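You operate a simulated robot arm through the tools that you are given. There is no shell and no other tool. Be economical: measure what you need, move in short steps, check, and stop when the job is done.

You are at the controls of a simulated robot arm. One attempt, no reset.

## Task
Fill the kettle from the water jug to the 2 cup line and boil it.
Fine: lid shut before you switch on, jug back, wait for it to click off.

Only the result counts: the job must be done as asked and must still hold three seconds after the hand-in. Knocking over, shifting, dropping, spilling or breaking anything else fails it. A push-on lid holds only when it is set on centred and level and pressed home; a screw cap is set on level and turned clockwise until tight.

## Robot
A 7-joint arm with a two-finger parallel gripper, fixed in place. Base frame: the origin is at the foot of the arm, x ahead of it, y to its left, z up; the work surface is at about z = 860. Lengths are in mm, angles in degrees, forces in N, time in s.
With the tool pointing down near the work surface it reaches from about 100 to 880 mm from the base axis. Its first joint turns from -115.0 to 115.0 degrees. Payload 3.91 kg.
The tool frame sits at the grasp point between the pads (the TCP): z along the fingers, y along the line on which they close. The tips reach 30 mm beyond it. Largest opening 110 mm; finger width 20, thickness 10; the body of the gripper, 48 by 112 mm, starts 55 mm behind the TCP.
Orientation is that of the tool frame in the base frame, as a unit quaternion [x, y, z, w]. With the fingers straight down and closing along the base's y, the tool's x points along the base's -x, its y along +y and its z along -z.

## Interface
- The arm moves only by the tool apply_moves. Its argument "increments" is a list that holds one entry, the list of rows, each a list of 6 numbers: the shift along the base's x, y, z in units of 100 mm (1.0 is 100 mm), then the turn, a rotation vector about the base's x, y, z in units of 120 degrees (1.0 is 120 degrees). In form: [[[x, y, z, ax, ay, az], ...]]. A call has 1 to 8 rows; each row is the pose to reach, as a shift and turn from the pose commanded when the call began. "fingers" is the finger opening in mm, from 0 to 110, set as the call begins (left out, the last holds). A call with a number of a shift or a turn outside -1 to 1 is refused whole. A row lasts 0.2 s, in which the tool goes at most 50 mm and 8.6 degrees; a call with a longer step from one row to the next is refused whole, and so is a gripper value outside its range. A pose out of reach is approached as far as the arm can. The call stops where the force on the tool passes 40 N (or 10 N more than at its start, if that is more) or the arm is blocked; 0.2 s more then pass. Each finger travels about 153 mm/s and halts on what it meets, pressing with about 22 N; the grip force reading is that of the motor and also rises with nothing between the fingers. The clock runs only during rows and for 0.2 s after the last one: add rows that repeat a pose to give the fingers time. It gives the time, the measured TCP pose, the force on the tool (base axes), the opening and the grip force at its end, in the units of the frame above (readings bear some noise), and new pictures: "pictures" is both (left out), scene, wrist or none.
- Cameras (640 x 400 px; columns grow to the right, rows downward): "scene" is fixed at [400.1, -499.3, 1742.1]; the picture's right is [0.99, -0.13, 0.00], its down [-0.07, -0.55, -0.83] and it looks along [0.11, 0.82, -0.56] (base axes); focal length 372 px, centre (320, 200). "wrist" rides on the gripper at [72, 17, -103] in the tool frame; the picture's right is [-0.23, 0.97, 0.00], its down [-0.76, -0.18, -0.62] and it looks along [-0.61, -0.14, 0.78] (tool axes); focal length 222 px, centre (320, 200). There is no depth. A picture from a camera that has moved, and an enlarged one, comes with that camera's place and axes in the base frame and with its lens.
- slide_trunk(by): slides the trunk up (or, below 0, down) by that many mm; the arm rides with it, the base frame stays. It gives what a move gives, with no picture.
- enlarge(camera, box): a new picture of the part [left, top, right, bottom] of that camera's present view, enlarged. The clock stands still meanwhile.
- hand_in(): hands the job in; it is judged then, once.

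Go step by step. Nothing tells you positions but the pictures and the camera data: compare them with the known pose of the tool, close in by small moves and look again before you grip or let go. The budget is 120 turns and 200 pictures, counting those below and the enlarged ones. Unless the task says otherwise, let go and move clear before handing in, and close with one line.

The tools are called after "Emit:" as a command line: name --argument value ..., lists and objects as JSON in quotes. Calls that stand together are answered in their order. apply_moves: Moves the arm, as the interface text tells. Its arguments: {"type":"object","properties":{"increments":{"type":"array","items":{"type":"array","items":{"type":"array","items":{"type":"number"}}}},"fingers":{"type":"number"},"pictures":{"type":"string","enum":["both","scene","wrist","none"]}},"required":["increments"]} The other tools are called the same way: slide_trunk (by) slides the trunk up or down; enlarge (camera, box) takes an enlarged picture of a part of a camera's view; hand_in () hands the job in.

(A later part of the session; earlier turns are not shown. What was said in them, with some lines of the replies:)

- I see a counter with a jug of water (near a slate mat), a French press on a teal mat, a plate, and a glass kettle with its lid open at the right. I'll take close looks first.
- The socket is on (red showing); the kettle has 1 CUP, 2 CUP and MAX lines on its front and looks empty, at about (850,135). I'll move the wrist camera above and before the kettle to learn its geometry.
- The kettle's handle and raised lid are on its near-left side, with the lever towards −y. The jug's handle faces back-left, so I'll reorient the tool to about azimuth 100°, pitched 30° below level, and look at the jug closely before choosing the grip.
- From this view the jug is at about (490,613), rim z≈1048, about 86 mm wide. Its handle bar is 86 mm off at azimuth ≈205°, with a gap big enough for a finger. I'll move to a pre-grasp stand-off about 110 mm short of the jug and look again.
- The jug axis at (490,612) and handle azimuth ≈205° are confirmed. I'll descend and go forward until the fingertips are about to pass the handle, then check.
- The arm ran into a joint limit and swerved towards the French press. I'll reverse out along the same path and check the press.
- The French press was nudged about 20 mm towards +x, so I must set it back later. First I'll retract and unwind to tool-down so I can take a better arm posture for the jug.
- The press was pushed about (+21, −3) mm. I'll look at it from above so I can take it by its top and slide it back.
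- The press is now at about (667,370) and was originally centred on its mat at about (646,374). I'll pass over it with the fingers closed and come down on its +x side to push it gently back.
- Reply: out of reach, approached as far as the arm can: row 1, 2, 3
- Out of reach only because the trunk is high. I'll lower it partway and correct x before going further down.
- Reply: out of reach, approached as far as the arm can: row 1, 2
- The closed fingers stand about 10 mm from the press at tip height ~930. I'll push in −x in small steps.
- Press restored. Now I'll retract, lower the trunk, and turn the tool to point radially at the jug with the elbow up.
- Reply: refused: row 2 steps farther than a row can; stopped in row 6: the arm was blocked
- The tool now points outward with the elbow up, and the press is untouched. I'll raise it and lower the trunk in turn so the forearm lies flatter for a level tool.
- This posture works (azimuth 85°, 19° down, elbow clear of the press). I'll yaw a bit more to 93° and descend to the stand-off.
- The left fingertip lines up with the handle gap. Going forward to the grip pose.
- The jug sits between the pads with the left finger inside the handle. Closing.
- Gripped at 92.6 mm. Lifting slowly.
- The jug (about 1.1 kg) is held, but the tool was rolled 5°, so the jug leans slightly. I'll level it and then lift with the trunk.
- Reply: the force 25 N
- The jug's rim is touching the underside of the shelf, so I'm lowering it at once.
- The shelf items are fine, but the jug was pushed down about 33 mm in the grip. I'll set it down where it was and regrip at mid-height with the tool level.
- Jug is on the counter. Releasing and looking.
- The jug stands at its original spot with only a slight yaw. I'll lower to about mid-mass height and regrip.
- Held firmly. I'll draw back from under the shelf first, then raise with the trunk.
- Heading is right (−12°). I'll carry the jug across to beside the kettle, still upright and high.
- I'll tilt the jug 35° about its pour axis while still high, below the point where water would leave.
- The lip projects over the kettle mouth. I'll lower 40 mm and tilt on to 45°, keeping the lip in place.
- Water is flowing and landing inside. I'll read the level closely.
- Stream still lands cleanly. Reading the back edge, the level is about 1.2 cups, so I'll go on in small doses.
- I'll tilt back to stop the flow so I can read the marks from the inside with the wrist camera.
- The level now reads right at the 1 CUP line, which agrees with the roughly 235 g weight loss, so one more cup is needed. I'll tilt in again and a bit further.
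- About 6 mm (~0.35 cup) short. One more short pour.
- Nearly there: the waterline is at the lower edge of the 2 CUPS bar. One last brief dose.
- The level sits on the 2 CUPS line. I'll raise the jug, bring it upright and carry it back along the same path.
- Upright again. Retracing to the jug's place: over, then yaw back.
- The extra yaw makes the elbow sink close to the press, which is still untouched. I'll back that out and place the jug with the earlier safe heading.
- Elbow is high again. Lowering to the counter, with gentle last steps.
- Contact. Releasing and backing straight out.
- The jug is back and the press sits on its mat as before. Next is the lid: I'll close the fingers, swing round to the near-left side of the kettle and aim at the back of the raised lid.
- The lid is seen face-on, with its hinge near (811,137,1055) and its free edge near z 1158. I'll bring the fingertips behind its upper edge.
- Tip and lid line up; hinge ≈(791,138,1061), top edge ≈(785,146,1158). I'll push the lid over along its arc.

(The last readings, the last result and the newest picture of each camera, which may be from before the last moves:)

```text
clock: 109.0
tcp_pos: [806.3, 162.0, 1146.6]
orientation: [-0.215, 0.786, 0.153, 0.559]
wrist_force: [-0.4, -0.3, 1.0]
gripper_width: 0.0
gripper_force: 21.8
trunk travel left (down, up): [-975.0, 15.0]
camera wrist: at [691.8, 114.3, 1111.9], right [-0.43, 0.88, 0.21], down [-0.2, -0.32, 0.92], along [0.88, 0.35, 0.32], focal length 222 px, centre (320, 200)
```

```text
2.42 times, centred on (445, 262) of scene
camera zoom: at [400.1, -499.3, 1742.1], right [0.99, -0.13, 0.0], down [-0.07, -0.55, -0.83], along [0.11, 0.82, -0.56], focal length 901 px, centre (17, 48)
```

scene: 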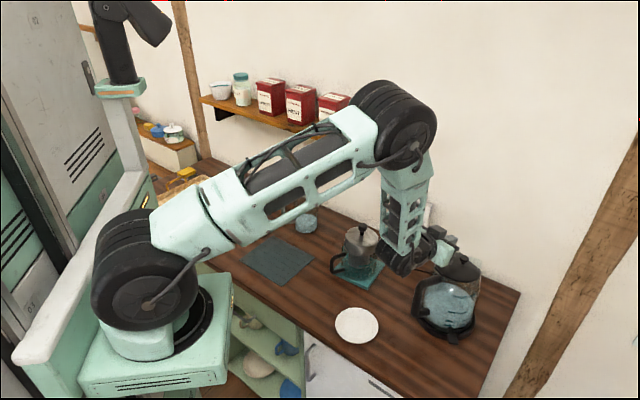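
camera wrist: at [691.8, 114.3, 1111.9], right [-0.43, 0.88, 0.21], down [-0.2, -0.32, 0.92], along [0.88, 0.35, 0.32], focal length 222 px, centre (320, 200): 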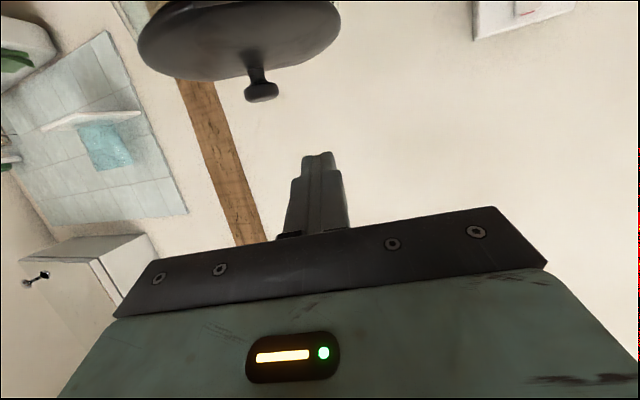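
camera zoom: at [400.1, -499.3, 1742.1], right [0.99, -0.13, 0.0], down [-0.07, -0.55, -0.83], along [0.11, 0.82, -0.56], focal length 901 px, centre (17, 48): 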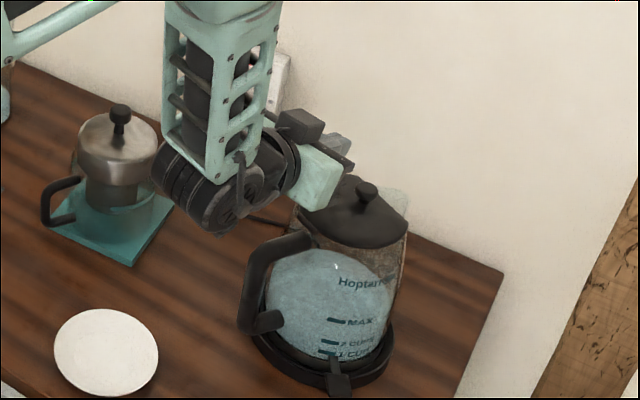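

The lid dropped shut; its knob is at about (861,158,1083). I'll pitch the tool down and press on the knob to make sure it is home.

Emit:
apply_moves --increments '[[[0.1, -0.05, 0.05, -0.0295, 0.0503, 0], [0.2, -0.1, 0.05, -0.059, 0.1005, 0], [0.33, -0.15, 0.0, -0.0886, 0.1508, 0]]]' --pictures "both"

Emit:
enlarge --camera "scene" --box '[400, 200, 510, 345]'

```text
clock: 109.8
tcp_pos: [838.5, 146.9, 1145.0]
orientation: [-0.238, 0.876, 0.112, 0.405]
wrist_force: [0.6, -0.4, -0.1]
gripper_width: 0.0
gripper_force: 21.7
trunk travel left (down, up): [-975.0, 15.0]
camera wrist: at [720.7, 96.6, 1157.1], right [-0.37, 0.91, 0.17], down [0.11, -0.14, 0.98], along [0.92, 0.38, -0.04], focal length 222 px, centre (320, 200)
```

scene: 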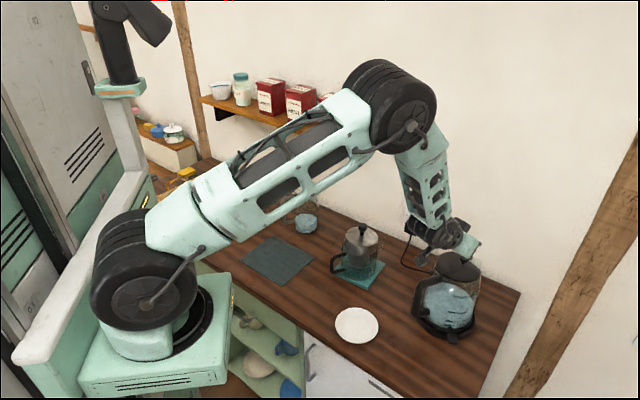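
wrist: 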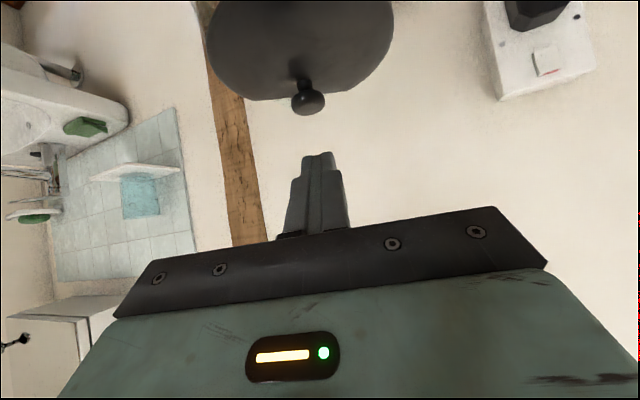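

```text
2.76 times, centred on (455, 272) of scene
camera zoom: at [400.1, -499.3, 1742.1], right [0.99, -0.13, 0.0], down [-0.07, -0.55, -0.83], along [0.11, 0.82, -0.56], focal length 1026 px, centre (-52, 0)
```

zoom: 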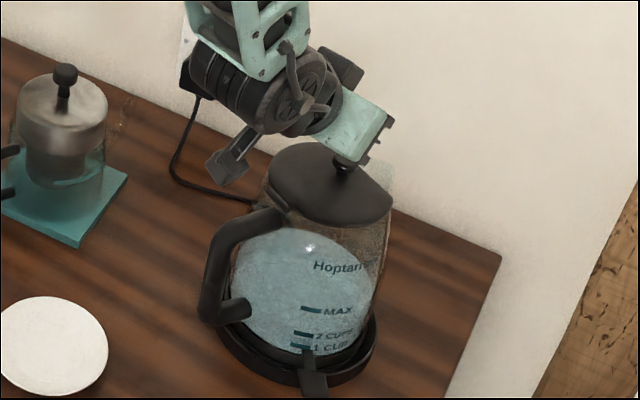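

Emit:
apply_moves --increments '[[[-0.02, -0.01, -0.1, 0, 0, 0], [-0.02, -0.01, -0.18, 0, 0, 0], [-0.02, -0.01, -0.22, 0, 0, 0], [-0.02, -0.01, -0.26, 0, 0, 0], [-0.02, -0.01, -0.3, 0, 0, 0], [-0.02, -0.01, -0.34, 0, 0, 0], [-0.02, -0.01, -0.38, 0, 0, 0]]]' --pictures "none"

Emit:
enlarge --camera "scene" --box '[400, 200, 510, 345]'

```text
clock: 111.4
tcp_pos: [838.1, 146.1, 1112.3]
orientation: [-0.238, 0.874, 0.111, 0.41]
wrist_force: [-6.5, -3.7, 28.6]
gripper_width: 0.2
gripper_force: 21.9
trunk travel left (down, up): [-975.0, 15.0]
```

```text
2.76 times, centred on (455, 272) of scene
camera zoom: at [400.1, -499.3, 1742.1], right [0.99, -0.13, 0.0], down [-0.07, -0.55, -0.83], along [0.11, 0.82, -0.56], focal length 1026 px, centre (-52, 0)
```

zoom: 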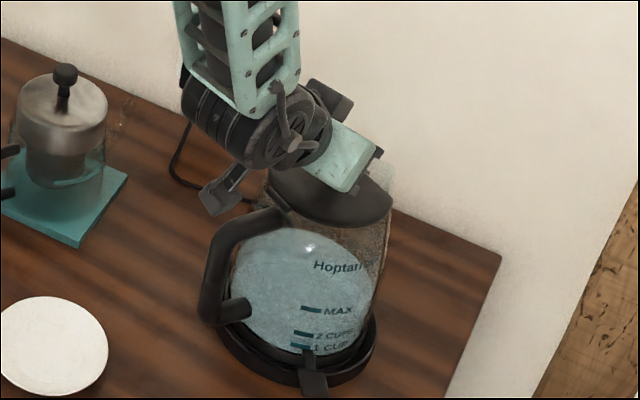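

Lid pressed home (29 N). Next is the lever, at about (821,55,900). I'll lift off, back away, and go to tool-down with the fingers clear of the kettle's handle.

Emit:
apply_moves --increments '[[[0, 0, 0.2, 0, 0, 0], [-0.05, -0.05, 0.5, 0, 0, 0], [-0.3, -0.2, 0.8, 0, 0, 0]]]' --pictures "none"

Emit:
apply_moves --increments '[[[-0.15, -0.1, 0, -0.0348, 0.0593, 0], [-0.35, -0.2, 0, -0.0696, 0.1185, 0], [-0.55, -0.3, 0, -0.1044, 0.1778, 0], [-0.75, -0.4, 0, -0.1391, 0.2371, 0], [-0.9, -0.5, 0, -0.1739, 0.2963, 0], [-1.0, -0.6, 0, -0.2087, 0.3556, 0]]]' --pictures "none"

Emit:
apply_moves --increments '[[[0, 0, 0, 0, 0, 0.058], [0, 0, 0, 0, 0, 0.116], [0, 0, 0, 0, 0, 0.174], [0, 0, 0, 0, 0, 0.232], [0, 0, 0, 0, 0, 0.29]]]' --pictures "none"

Emit:
apply_moves --increments '[[[0, 0, 0, 0, 0, 0.058], [0, 0, 0, 0, 0, 0.116], [0, 0, 0, 0, 0, 0.174], [0, 0, 0, 0, 0, 0.232], [0, 0, 0, 0, 0, 0.29]]]' --pictures "both"

```text
clock: 112.2
tcp_pos: [807.0, 125.9, 1186.5]
orientation: [-0.238, 0.876, 0.111, 0.405]
wrist_force: [0.1, 0.9, 0.3]
gripper_width: 0.1
gripper_force: 22.3
trunk travel left (down, up): [-975.0, 15.0]
```

```text
clock: 113.6
tcp_pos: [704.9, 66.3, 1186.8]
orientation: [-0.263, 0.965, 0.001, 0.001]
wrist_force: [-0.4, 0.6, -0.3]
gripper_width: 0.0
gripper_force: 22.1
trunk travel left (down, up): [-975.0, 15.0]
```

```text
clock: 114.8
tcp_pos: [706.6, 66.5, 1186.3]
orientation: [-0.54, 0.842, 0.003, 0.001]
wrist_force: [0.4, 0.6, 0.3]
gripper_width: 0.0
gripper_force: 22.0
trunk travel left (down, up): [-975.0, 15.0]
```

```text
clock: 116.0
tcp_pos: [707.1, 66.6, 1186.4]
orientation: [0.766, -0.642, -0.003, 0.0]
wrist_force: [0.0, 0.0, 0.1]
gripper_width: 0.0
gripper_force: 21.9
trunk travel left (down, up): [-975.0, 15.0]
camera wrist: at [702.5, -9.2, 1290.2], right [-1.0, 0.05, 0.0], down [0.04, 0.78, 0.63], along [0.03, 0.63, -0.78], focal length 222 px, centre (320, 200)
```

scene: 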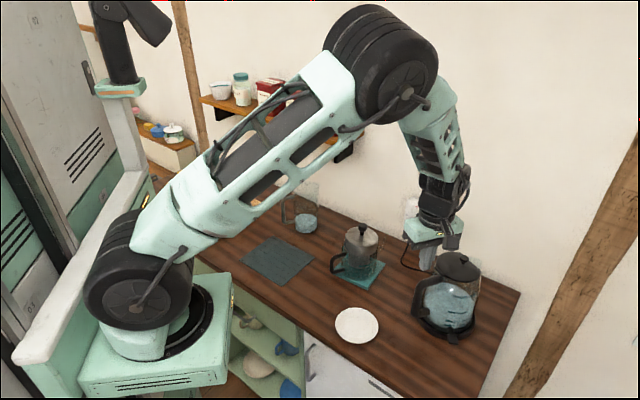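
wrist: 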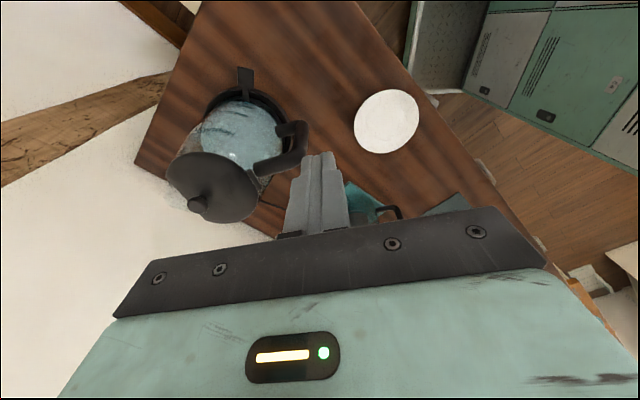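

Emit:
enlarge --camera "wrist" --box '[170, 40, 330, 180]'

Emit:
enlarge --camera "scene" --box '[430, 300, 480, 350]'

```text
2.86 times, centred on (250, 110) of wrist
camera zoom: at [702.5, -9.2, 1290.2], right [-1.0, 0.05, 0.0], down [0.04, 0.78, 0.63], along [0.03, 0.63, -0.78], focal length 635 px, centre (520, 457)
```

zoom: 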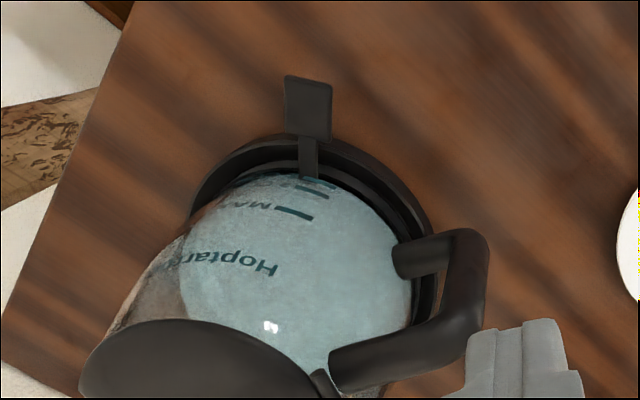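

```text
8.00 times, centred on (455, 325) of scene
camera zoom: at [400.1, -499.3, 1742.1], right [0.99, -0.13, 0.0], down [-0.07, -0.55, -0.83], along [0.11, 0.82, -0.56], focal length 2974 px, centre (-760, -800)
```

zoom: 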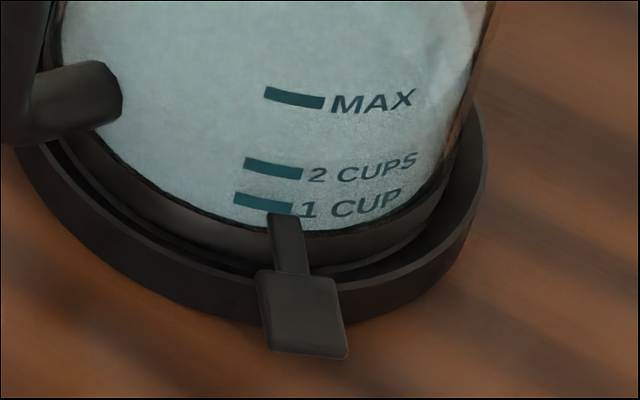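

Emit:
slide_trunk --by -130

Emit:
apply_moves --increments '[[[0.1, -0.16, 0, 0, 0, 0], [0.45, -0.16, 0, 0, 0, 0], [0.8, -0.16, 0, 0, 0, 0], [1.0, -0.16, 0, 0, 0, 0]]]' --pictures "none"

Emit:
apply_moves --increments '[[[0.1, 0, -0.2, 0, 0, 0], [0.17, 0.0, -0.5, 0, 0, 0], [0.17, 0.0, -0.8, 0, 0, 0]]]' --pictures "both"

```text
clock: 117.6
tcp_pos: [706.9, 67.1, 1056.4]
orientation: [0.766, -0.643, -0.002, -0.001]
wrist_force: [-0.4, 0.9, 0.2]
gripper_width: 0.0
gripper_force: 22.4
trunk travel left (down, up): [-845.0, 145.0]
```

```text
clock: 118.6
tcp_pos: [806.3, 51.3, 1056.3]
orientation: [0.766, -0.643, -0.002, 0.0]
wrist_force: [-0.5, 0.9, 0.4]
gripper_width: 0.2
gripper_force: 21.5
trunk travel left (down, up): [-845.0, 145.0]
```

```text
clock: 119.4
tcp_pos: [822.9, 52.5, 976.7]
orientation: [0.766, -0.643, -0.003, -0.002]
wrist_force: [0.8, 0.3, 1.2]
gripper_width: 0.0
gripper_force: 22.1
trunk travel left (down, up): [-845.0, 145.0]
camera wrist: at [818.6, -23.9, 1080.4], right [-1.0, 0.05, 0.0], down [0.04, 0.78, 0.63], along [0.03, 0.63, -0.78], focal length 222 px, centre (320, 200)
```

scene: 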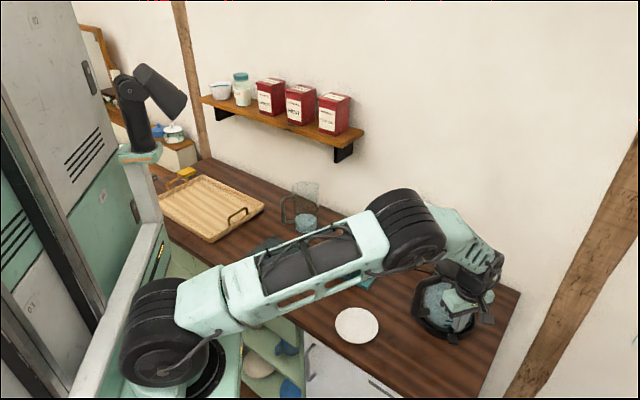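
wrist: 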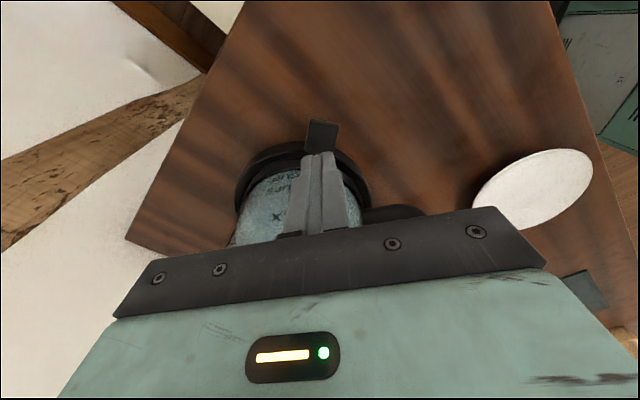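

The tip is right over the paddle. Lowering carefully onto it.

Emit:
apply_moves --increments '[[[0, 0, -0.2, 0, 0, 0], [0, 0, -0.38, 0, 0, 0], [0, 0, -0.46, 0, 0, 0], [0, 0, -0.52, 0, 0, 0], [0, 0, -0.58, 0, 0, 0]]]' --pictures "wrist"

Emit:
enlarge --camera "scene" --box '[420, 260, 500, 350]'

```text
clock: 120.6
tcp_pos: [824.1, 47.8, 919.9]
orientation: [0.766, -0.643, -0.002, -0.002]
wrist_force: [-10.0, -22.6, 21.2]
gripper_width: 0.3
gripper_force: 21.5
trunk travel left (down, up): [-845.0, 145.0]
camera wrist: at [819.0, -27.6, 1024.5], right [-1.0, 0.06, 0.0], down [0.04, 0.78, 0.63], along [0.03, 0.62, -0.78], focal length 222 px, centre (320, 200)
```

wrist: 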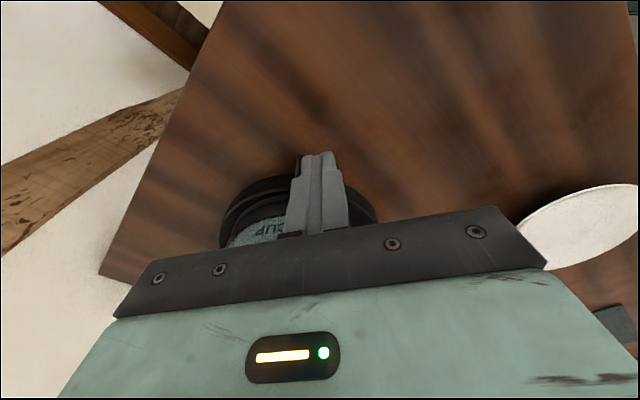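

```text
4.44 times, centred on (460, 305) of scene
camera zoom: at [400.1, -499.3, 1742.1], right [0.99, -0.13, 0.0], down [-0.07, -0.55, -0.83], along [0.11, 0.82, -0.56], focal length 1652 px, centre (-302, -267)
```

zoom: 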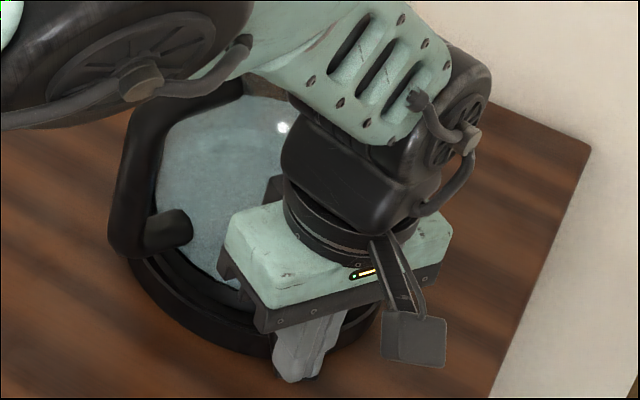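

Emit:
apply_moves --increments '[[[0, -0.02, 0.1, 0, 0, 0], [0, -0.1, 0.4, 0, 0, 0], [0, -0.3, 0.8, 0, 0, 0], [0, -0.6, 1.0, 0, 0, 0], [0, -1.0, 1.0, 0, 0, 0]]]' --pictures "none"

Emit:
enlarge --camera "scene" --box '[430, 300, 480, 350]'

Emit:
enlarge --camera "wrist" --box '[210, 80, 430, 260]'

```text
clock: 121.8
tcp_pos: [827.0, -48.2, 1021.3]
orientation: [0.767, -0.642, -0.002, -0.001]
wrist_force: [-0.8, 0.6, -0.5]
gripper_width: 0.4
gripper_force: 22.1
trunk travel left (down, up): [-845.0, 145.0]
```

```text
8.00 times, centred on (455, 325) of scene
camera zoom: at [400.1, -499.3, 1742.1], right [0.99, -0.13, 0.0], down [-0.07, -0.55, -0.83], along [0.11, 0.82, -0.56], focal length 2974 px, centre (-760, -800)
```

zoom: 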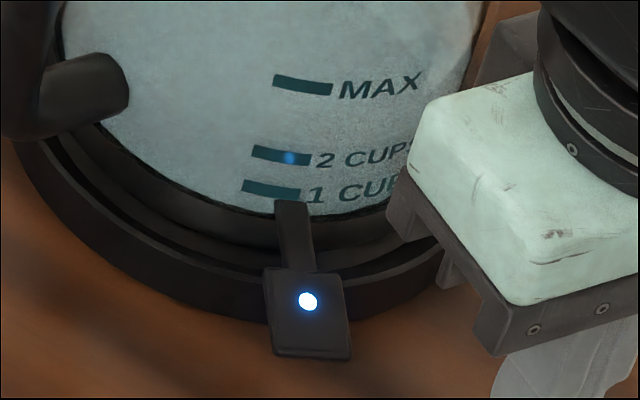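

```text
2.22 times, centred on (320, 170) of wrist
camera zoom: at [821.6, -123.9, 1123.9], right [-1.0, 0.05, 0.0], down [0.04, 0.78, 0.63], along [0.03, 0.63, -0.78], focal length 494 px, centre (320, 267)
```

zoom: 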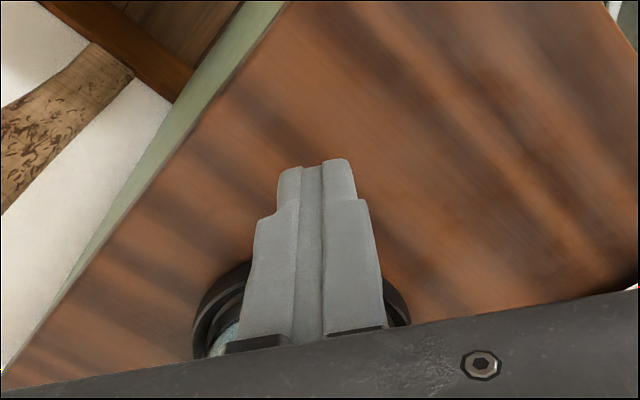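

The blue LED is lit, so the kettle is on, with its lid shut. I'll back the arm well away and wait for it to click off.

Emit:
apply_moves --increments '[[[-0.2, 0, 0.3, 0, 0, 0], [-0.5, 0, 0.6, 0, 0, 0], [-0.8, 0, 0.9, 0, 0, 0], [-1.0, 0, 1.0, 0, 0, 0]]]' --pictures "none"

Emit:
apply_moves --increments '[[[-0.4, 0, 0, 0, 0, 0], [-0.8, 0, 0, 0, 0, 0], [-1.0, 0, 0, 0, 0, 0], [-1.0, 0, 0, 0, 0, 0], [-1.0, 0, 0, 0, 0, 0], [-1.0, 0, 0, 0, 0, 0], [-1.0, 0, 0, 0, 0, 0], [-1.0, 0, 0, 0, 0, 0]]]' --pictures "scene"

Emit:
enlarge --camera "scene" --box '[400, 225, 500, 350]'

```text
clock: 122.8
tcp_pos: [726.8, -48.9, 1118.6]
orientation: [0.766, -0.642, -0.003, -0.001]
wrist_force: [0.7, -0.4, -0.1]
gripper_width: 0.0
gripper_force: 21.7
trunk travel left (down, up): [-845.0, 145.0]
```

```text
clock: 124.6
tcp_pos: [625.4, -48.6, 1118.0]
orientation: [0.766, -0.643, -0.002, -0.001]
wrist_force: [0.2, -0.8, -0.8]
gripper_width: 0.0
gripper_force: 21.8
trunk travel left (down, up): [-845.0, 145.0]
```

scene: 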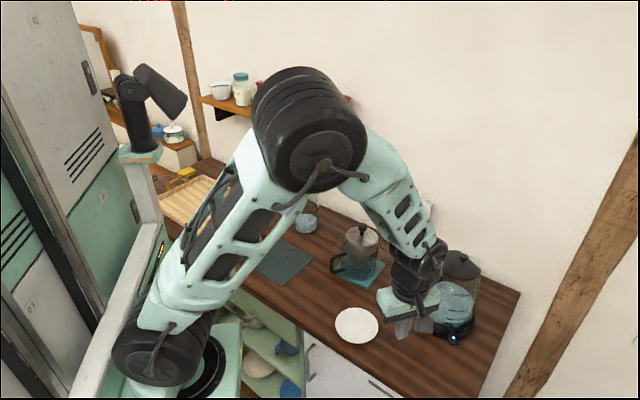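

```text
3.20 times, centred on (450, 288) of scene
camera zoom: at [400.1, -499.3, 1742.1], right [0.99, -0.13, 0.0], down [-0.07, -0.55, -0.83], along [0.11, 0.82, -0.56], focal length 1190 px, centre (-96, -80)
```

zoom: 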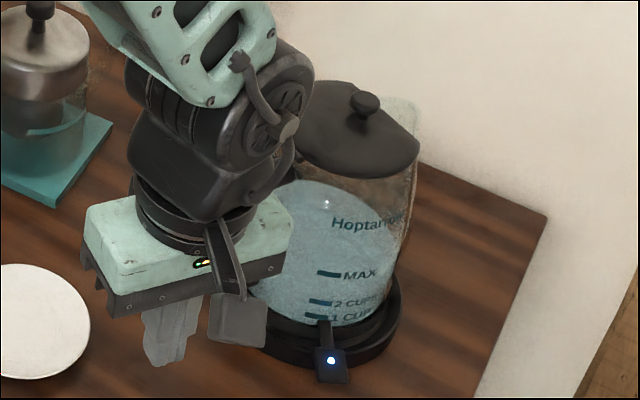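

Emit:
apply_moves --increments '[[[-0.3, -0.1, 0.2, 0, 0, 0], [-0.7, -0.2, 0.4, 0, 0, 0], [-1.0, -0.3, 0.5, 0, 0, 0], [-1.0, -0.3, 0.5, 0, 0, 0], [-1.0, -0.3, 0.5, 0, 0, 0], [-1.0, -0.3, 0.5, 0, 0, 0], [-1.0, -0.3, 0.5, 0, 0, 0], [-1.0, -0.3, 0.5, 0, 0, 0]]]' --pictures "none"

Emit:
slide_trunk --by 130

Emit:
apply_moves --increments '[[[0, 0, 0, 0, 0, 0], [0, 0, 0, 0, 0, 0], [0, 0, 0, 0, 0, 0], [0, 0, 0, 0, 0, 0], [0, 0, 0, 0, 0, 0], [0, 0, 0, 0, 0, 0], [0, 0, 0, 0, 0, 0], [0, 0, 0, 0, 0, 0]]]' --pictures "none"

Emit:
apply_moves --increments '[[[0, 0, 0, 0, 0, 0], [0, 0, 0, 0, 0, 0], [0, 0, 0, 0, 0, 0], [0, 0, 0, 0, 0, 0], [0, 0, 0, 0, 0, 0], [0, 0, 0, 0, 0, 0], [0, 0, 0, 0, 0, 0], [0, 0, 0, 0, 0, 0]]]' --pictures "none"

Emit:
apply_moves --increments '[[[0, 0, 0, 0, 0, 0], [0, 0, 0, 0, 0, 0], [0, 0, 0, 0, 0, 0], [0, 0, 0, 0, 0, 0], [0, 0, 0, 0, 0, 0], [0, 0, 0, 0, 0, 0], [0, 0, 0, 0, 0, 0], [0, 0, 0, 0, 0, 0]]]' --pictures "none"

Emit:
enlarge --camera "scene" --box '[400, 225, 500, 350]'

```text
clock: 126.4
tcp_pos: [524.4, -79.3, 1169.6]
orientation: [0.766, -0.643, -0.002, -0.001]
wrist_force: [-0.4, 0.6, 0.0]
gripper_width: 0.0
gripper_force: 22.2
trunk travel left (down, up): [-845.0, 145.0]
```

```text
clock: 128.0
tcp_pos: [525.9, -78.8, 1301.4]
orientation: [0.766, -0.643, -0.002, -0.002]
wrist_force: [-0.2, -0.5, -0.5]
gripper_width: 0.0
gripper_force: 21.7
trunk travel left (down, up): [-975.0, 15.0]
```

```text
clock: 129.8
tcp_pos: [524.2, -78.9, 1299.8]
orientation: [0.766, -0.642, -0.002, 0.0]
wrist_force: [0.2, 0.6, -0.6]
gripper_width: 0.0
gripper_force: 21.8
trunk travel left (down, up): [-975.0, 15.0]
```

```text
clock: 131.6
tcp_pos: [524.7, -77.6, 1300.5]
orientation: [0.766, -0.643, -0.003, -0.002]
wrist_force: [-0.2, 0.8, -0.2]
gripper_width: 0.0
gripper_force: 22.1
trunk travel left (down, up): [-975.0, 15.0]
```

```text
clock: 133.4
tcp_pos: [525.6, -79.1, 1301.7]
orientation: [0.765, -0.644, -0.003, -0.001]
wrist_force: [0.1, 0.0, -0.2]
gripper_width: 0.1
gripper_force: 22.0
trunk travel left (down, up): [-975.0, 15.0]
```

```text
3.20 times, centred on (450, 288) of scene
camera zoom: at [400.1, -499.3, 1742.1], right [0.99, -0.13, 0.0], down [-0.07, -0.55, -0.83], along [0.11, 0.82, -0.56], focal length 1190 px, centre (-96, -80)
```

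zoom: 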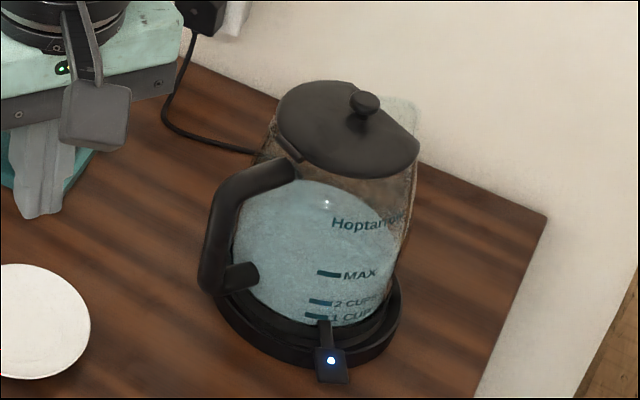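

Still heating with the light on. I'll keep waiting.

Emit:
slide_trunk --by -300

Emit:
slide_trunk --by 300

Emit:
slide_trunk --by -300

Emit:
slide_trunk --by 300

Emit:
enlarge --camera "scene" --box '[400, 225, 500, 350]'

```text
clock: 136.4
tcp_pos: [526.0, -78.6, 1000.3]
orientation: [0.766, -0.643, -0.003, -0.001]
wrist_force: [0.6, -0.1, -0.5]
gripper_width: 0.2
gripper_force: 22.0
trunk travel left (down, up): [-675.0, 315.0]
```

```text
clock: 139.4
tcp_pos: [525.0, -79.0, 1300.1]
orientation: [0.766, -0.643, -0.003, -0.001]
wrist_force: [-0.5, 0.0, -0.6]
gripper_width: 0.0
gripper_force: 21.5
trunk travel left (down, up): [-975.0, 15.0]
```

```text
clock: 142.4
tcp_pos: [525.0, -77.8, 1000.8]
orientation: [0.766, -0.643, -0.003, -0.001]
wrist_force: [0.1, -0.1, -0.1]
gripper_width: 0.1
gripper_force: 21.8
trunk travel left (down, up): [-675.0, 315.0]
```

```text
clock: 145.4
tcp_pos: [524.4, -78.9, 1299.3]
orientation: [0.766, -0.643, -0.002, -0.002]
wrist_force: [-0.6, 0.3, 0.6]
gripper_width: 0.0
gripper_force: 22.1
trunk travel left (down, up): [-975.0, 15.0]
```

```text
3.20 times, centred on (450, 288) of scene
camera zoom: at [400.1, -499.3, 1742.1], right [0.99, -0.13, 0.0], down [-0.07, -0.55, -0.83], along [0.11, 0.82, -0.56], focal length 1190 px, centre (-96, -80)
```

zoom: 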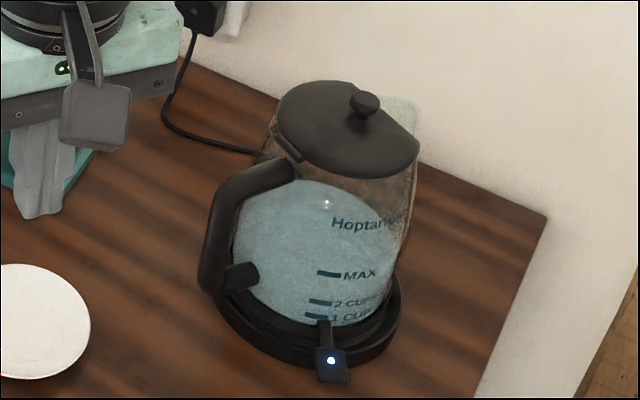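

Emit:
slide_trunk --by -300

Emit:
slide_trunk --by 300

Emit:
slide_trunk --by -300

Emit:
slide_trunk --by 300

Emit:
slide_trunk --by -300

Emit:
slide_trunk --by 300

Emit:
slide_trunk --by -300

Emit:
slide_trunk --by 300

Emit:
enlarge --camera "scene" --box '[400, 225, 500, 350]'

```text
clock: 148.4
tcp_pos: [523.9, -78.4, 998.4]
orientation: [0.766, -0.643, -0.003, -0.001]
wrist_force: [0.7, -0.3, 0.8]
gripper_width: 0.1
gripper_force: 22.0
trunk travel left (down, up): [-675.0, 315.0]
```

```text
clock: 151.4
tcp_pos: [525.3, -77.8, 1300.3]
orientation: [0.766, -0.643, -0.003, -0.001]
wrist_force: [0.3, 1.1, -0.5]
gripper_width: 0.1
gripper_force: 22.2
trunk travel left (down, up): [-975.0, 15.0]
```

```text
clock: 154.4
tcp_pos: [524.4, -77.7, 1000.3]
orientation: [0.766, -0.643, -0.003, -0.001]
wrist_force: [0.1, 0.9, -0.9]
gripper_width: 0.0
gripper_force: 21.5
trunk travel left (down, up): [-675.0, 315.0]
```

```text
clock: 157.4
tcp_pos: [525.2, -78.5, 1300.5]
orientation: [0.766, -0.642, -0.002, -0.001]
wrist_force: [-1.0, -0.6, 0.0]
gripper_width: 0.0
gripper_force: 22.4
trunk travel left (down, up): [-975.0, 15.0]
```

```text
clock: 160.4
tcp_pos: [524.3, -78.8, 1000.1]
orientation: [0.766, -0.643, -0.003, -0.001]
wrist_force: [0.1, -0.2, 1.0]
gripper_width: 0.0
gripper_force: 21.6
trunk travel left (down, up): [-675.0, 315.0]
```

```text
clock: 163.4
tcp_pos: [525.0, -78.8, 1299.8]
orientation: [0.766, -0.643, -0.003, -0.001]
wrist_force: [-0.3, 0.2, 0.3]
gripper_width: 0.0
gripper_force: 22.2
trunk travel left (down, up): [-975.0, 15.0]
```

```text
clock: 166.4
tcp_pos: [525.4, -78.6, 1000.7]
orientation: [0.766, -0.643, -0.002, -0.002]
wrist_force: [-0.3, 0.2, 0.0]
gripper_width: 0.0
gripper_force: 22.1
trunk travel left (down, up): [-675.0, 315.0]
```

```text
clock: 169.4
tcp_pos: [525.3, -78.7, 1299.9]
orientation: [0.766, -0.643, -0.002, -0.002]
wrist_force: [-1.0, -1.6, 0.7]
gripper_width: 0.0
gripper_force: 22.0
trunk travel left (down, up): [-975.0, 15.0]
```

```text
3.20 times, centred on (450, 288) of scene
camera zoom: at [400.1, -499.3, 1742.1], right [0.99, -0.13, 0.0], down [-0.07, -0.55, -0.83], along [0.11, 0.82, -0.56], focal length 1190 px, centre (-96, -80)
```

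zoom: 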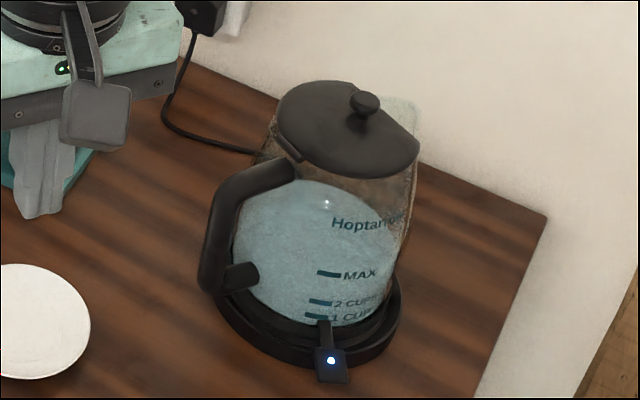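

Emit:
slide_trunk --by -300

Emit:
slide_trunk --by 300

Emit:
slide_trunk --by -300

Emit:
slide_trunk --by 300

Emit:
slide_trunk --by -300

Emit:
slide_trunk --by 300

Emit:
slide_trunk --by -300

Emit:
slide_trunk --by 300

Emit:
slide_trunk --by -300

Emit:
slide_trunk --by 300

Emit:
enlarge --camera "scene" --box '[400, 225, 500, 350]'

```text
clock: 172.4
tcp_pos: [525.3, -79.4, 1000.1]
orientation: [0.766, -0.643, -0.003, -0.001]
wrist_force: [0.4, -0.7, 0.5]
gripper_width: 0.0
gripper_force: 21.4
trunk travel left (down, up): [-675.0, 315.0]
```

```text
clock: 175.4
tcp_pos: [525.1, -80.0, 1299.8]
orientation: [0.766, -0.643, -0.003, 0.0]
wrist_force: [-0.3, 0.5, 0.4]
gripper_width: 0.0
gripper_force: 21.9
trunk travel left (down, up): [-975.0, 15.0]
```

```text
clock: 178.4
tcp_pos: [524.3, -78.4, 1001.2]
orientation: [0.766, -0.643, -0.002, -0.002]
wrist_force: [0.0, 0.1, 0.5]
gripper_width: 0.2
gripper_force: 22.0
trunk travel left (down, up): [-675.0, 315.0]
```

```text
clock: 181.4
tcp_pos: [524.6, -78.4, 1300.0]
orientation: [0.766, -0.643, -0.003, -0.001]
wrist_force: [-0.7, 0.2, -0.5]
gripper_width: 0.1
gripper_force: 22.3
trunk travel left (down, up): [-975.0, 15.0]
```

```text
clock: 184.4
tcp_pos: [523.8, -77.9, 999.3]
orientation: [0.766, -0.643, -0.003, -0.001]
wrist_force: [-0.5, -0.3, 0.0]
gripper_width: 0.3
gripper_force: 22.0
trunk travel left (down, up): [-675.0, 315.0]
```

```text
clock: 187.4
tcp_pos: [524.2, -77.6, 1300.6]
orientation: [0.767, -0.642, -0.003, -0.002]
wrist_force: [1.1, -0.6, -0.5]
gripper_width: 0.0
gripper_force: 22.5
trunk travel left (down, up): [-975.0, 15.0]
```

```text
clock: 190.4
tcp_pos: [524.7, -78.6, 1000.4]
orientation: [0.766, -0.643, -0.003, 0.0]
wrist_force: [0.0, -0.2, 0.0]
gripper_width: 0.0
gripper_force: 22.5
trunk travel left (down, up): [-675.0, 315.0]
```

```text
clock: 193.4
tcp_pos: [525.1, -78.2, 1300.0]
orientation: [0.766, -0.643, -0.002, -0.001]
wrist_force: [-0.3, 0.0, 0.5]
gripper_width: 0.2
gripper_force: 22.3
trunk travel left (down, up): [-975.0, 15.0]
```

```text
clock: 196.4
tcp_pos: [525.1, -78.9, 1000.2]
orientation: [0.766, -0.643, -0.003, -0.001]
wrist_force: [0.3, 0.4, -0.1]
gripper_width: 0.0
gripper_force: 21.0
trunk travel left (down, up): [-675.0, 315.0]
```

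```text
clock: 199.4
tcp_pos: [524.7, -79.1, 1300.4]
orientation: [0.766, -0.642, -0.002, -0.002]
wrist_force: [-1.4, 0.0, -0.8]
gripper_width: 0.1
gripper_force: 22.0
trunk travel left (down, up): [-975.0, 15.0]
```

```text
3.20 times, centred on (450, 288) of scene
camera zoom: at [400.1, -499.3, 1742.1], right [0.99, -0.13, 0.0], down [-0.07, -0.55, -0.83], along [0.11, 0.82, -0.56], focal length 1190 px, centre (-96, -80)
```

zoom: 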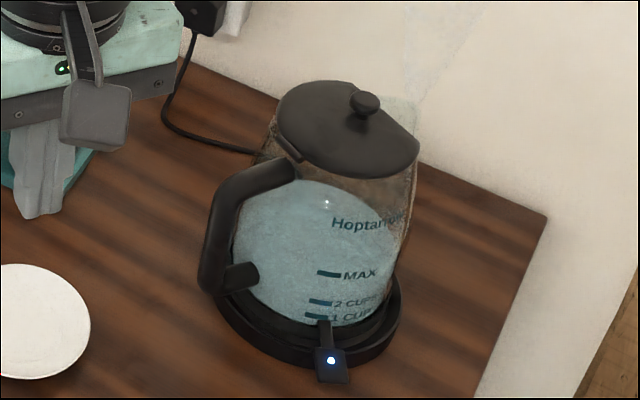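

Steam is starting at the spout. A little longer.

Emit:
slide_trunk --by -300

Emit:
slide_trunk --by 300

Emit:
slide_trunk --by -300

Emit:
slide_trunk --by 300

Emit:
slide_trunk --by -300

Emit:
slide_trunk --by 300

Emit:
enlarge --camera "scene" --box '[400, 225, 500, 350]'

```text
clock: 202.4
tcp_pos: [523.6, -78.3, 1001.3]
orientation: [0.766, -0.643, -0.002, -0.001]
wrist_force: [-0.8, -0.5, 0.4]
gripper_width: 0.0
gripper_force: 21.6
trunk travel left (down, up): [-675.0, 315.0]
```

```text
clock: 205.4
tcp_pos: [525.1, -78.8, 1298.7]
orientation: [0.766, -0.643, -0.003, -0.002]
wrist_force: [-0.1, 0.6, -0.2]
gripper_width: 0.0
gripper_force: 22.1
trunk travel left (down, up): [-975.0, 15.0]
```

```text
clock: 208.4
tcp_pos: [524.6, -78.7, 999.8]
orientation: [0.766, -0.643, -0.002, -0.001]
wrist_force: [1.4, 0.5, -0.3]
gripper_width: 0.1
gripper_force: 22.0
trunk travel left (down, up): [-675.0, 315.0]
```

```text
clock: 211.4
tcp_pos: [525.1, -78.5, 1299.1]
orientation: [0.766, -0.643, -0.002, -0.001]
wrist_force: [0.0, 0.7, -0.2]
gripper_width: 0.0
gripper_force: 22.1
trunk travel left (down, up): [-975.0, 15.0]
```

```text
clock: 214.4
tcp_pos: [524.4, -79.1, 1000.7]
orientation: [0.766, -0.643, -0.003, -0.001]
wrist_force: [0.9, -0.4, 0.9]
gripper_width: 0.0
gripper_force: 22.0
trunk travel left (down, up): [-675.0, 315.0]
```

```text
clock: 217.4
tcp_pos: [524.0, -77.7, 1300.6]
orientation: [0.766, -0.643, -0.002, -0.001]
wrist_force: [-1.2, -0.1, 0.2]
gripper_width: 0.0
gripper_force: 22.3
trunk travel left (down, up): [-975.0, 15.0]
```

```text
3.20 times, centred on (450, 288) of scene
camera zoom: at [400.1, -499.3, 1742.1], right [0.99, -0.13, 0.0], down [-0.07, -0.55, -0.83], along [0.11, 0.82, -0.56], focal length 1190 px, centre (-96, -80)
```

zoom: 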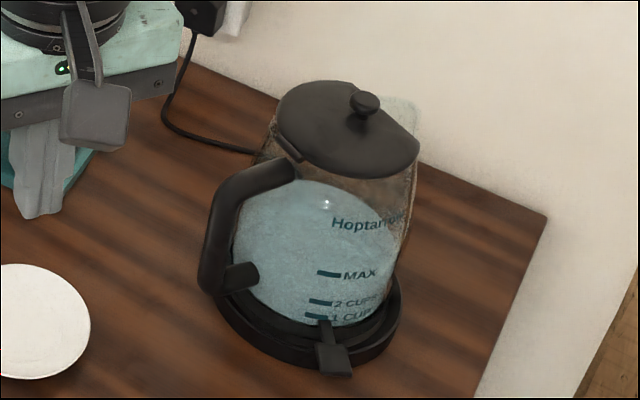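

The light is out, so the kettle has boiled and clicked off. One last look at the whole scene before handing in.

Emit:
apply_moves --increments '[[[-0.3, 0, 0, 0, 0, 0], [-0.6, 0, 0, 0, 0, 0]]]' --pictures "scene"

Emit:
enlarge --camera "scene" --box '[240, 160, 400, 300]'

```text
clock: 218.0
tcp_pos: [476.4, -76.9, 1304.8]
orientation: [0.767, -0.642, -0.004, -0.001]
wrist_force: [0.9, -0.8, 0.4]
gripper_width: 0.1
gripper_force: 22.1
out of reach, approached as far as the arm can: row 2
trunk travel left (down, up): [-975.0, 15.0]
```

scene: 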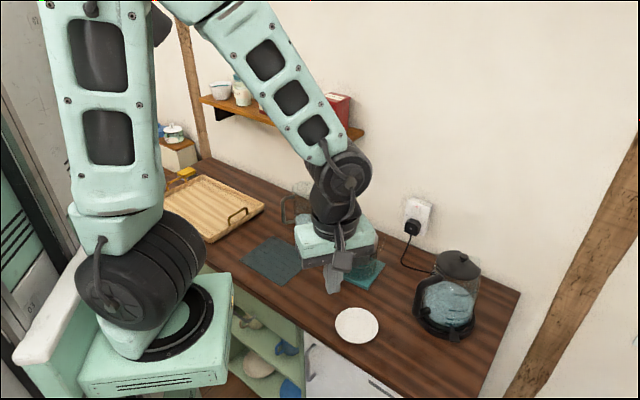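

```text
2.86 times, centred on (320, 230) of scene
camera zoom: at [400.1, -499.3, 1742.1], right [0.99, -0.13, 0.0], down [-0.07, -0.55, -0.83], along [0.11, 0.82, -0.56], focal length 1062 px, centre (320, 114)
```

zoom: 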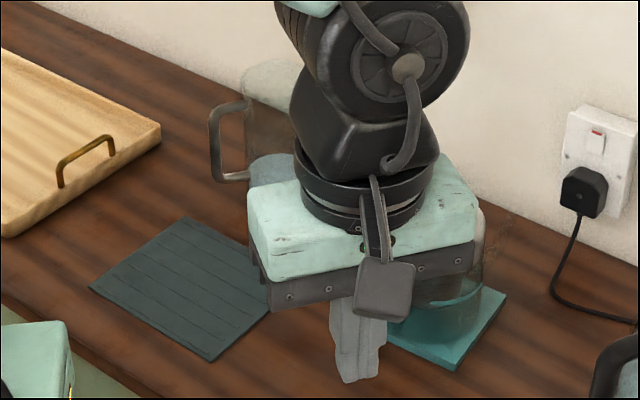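

Everything is in place: jug back, lid shut, kettle clicked off, arm clear. Handing in.

Emit:
hand_in

```text
The job is handed in.
```

The kettle is filled to the 2 cup line and boiled with its lid shut, and it clicked off by itself; the jug is back in its place. Along the way the arm pushed the French press about 20 mm and I slid it back; the kettle shifted about 5 mm, the jug sits about 5 mm and 8° off, and its rim briefly touched the shelf.
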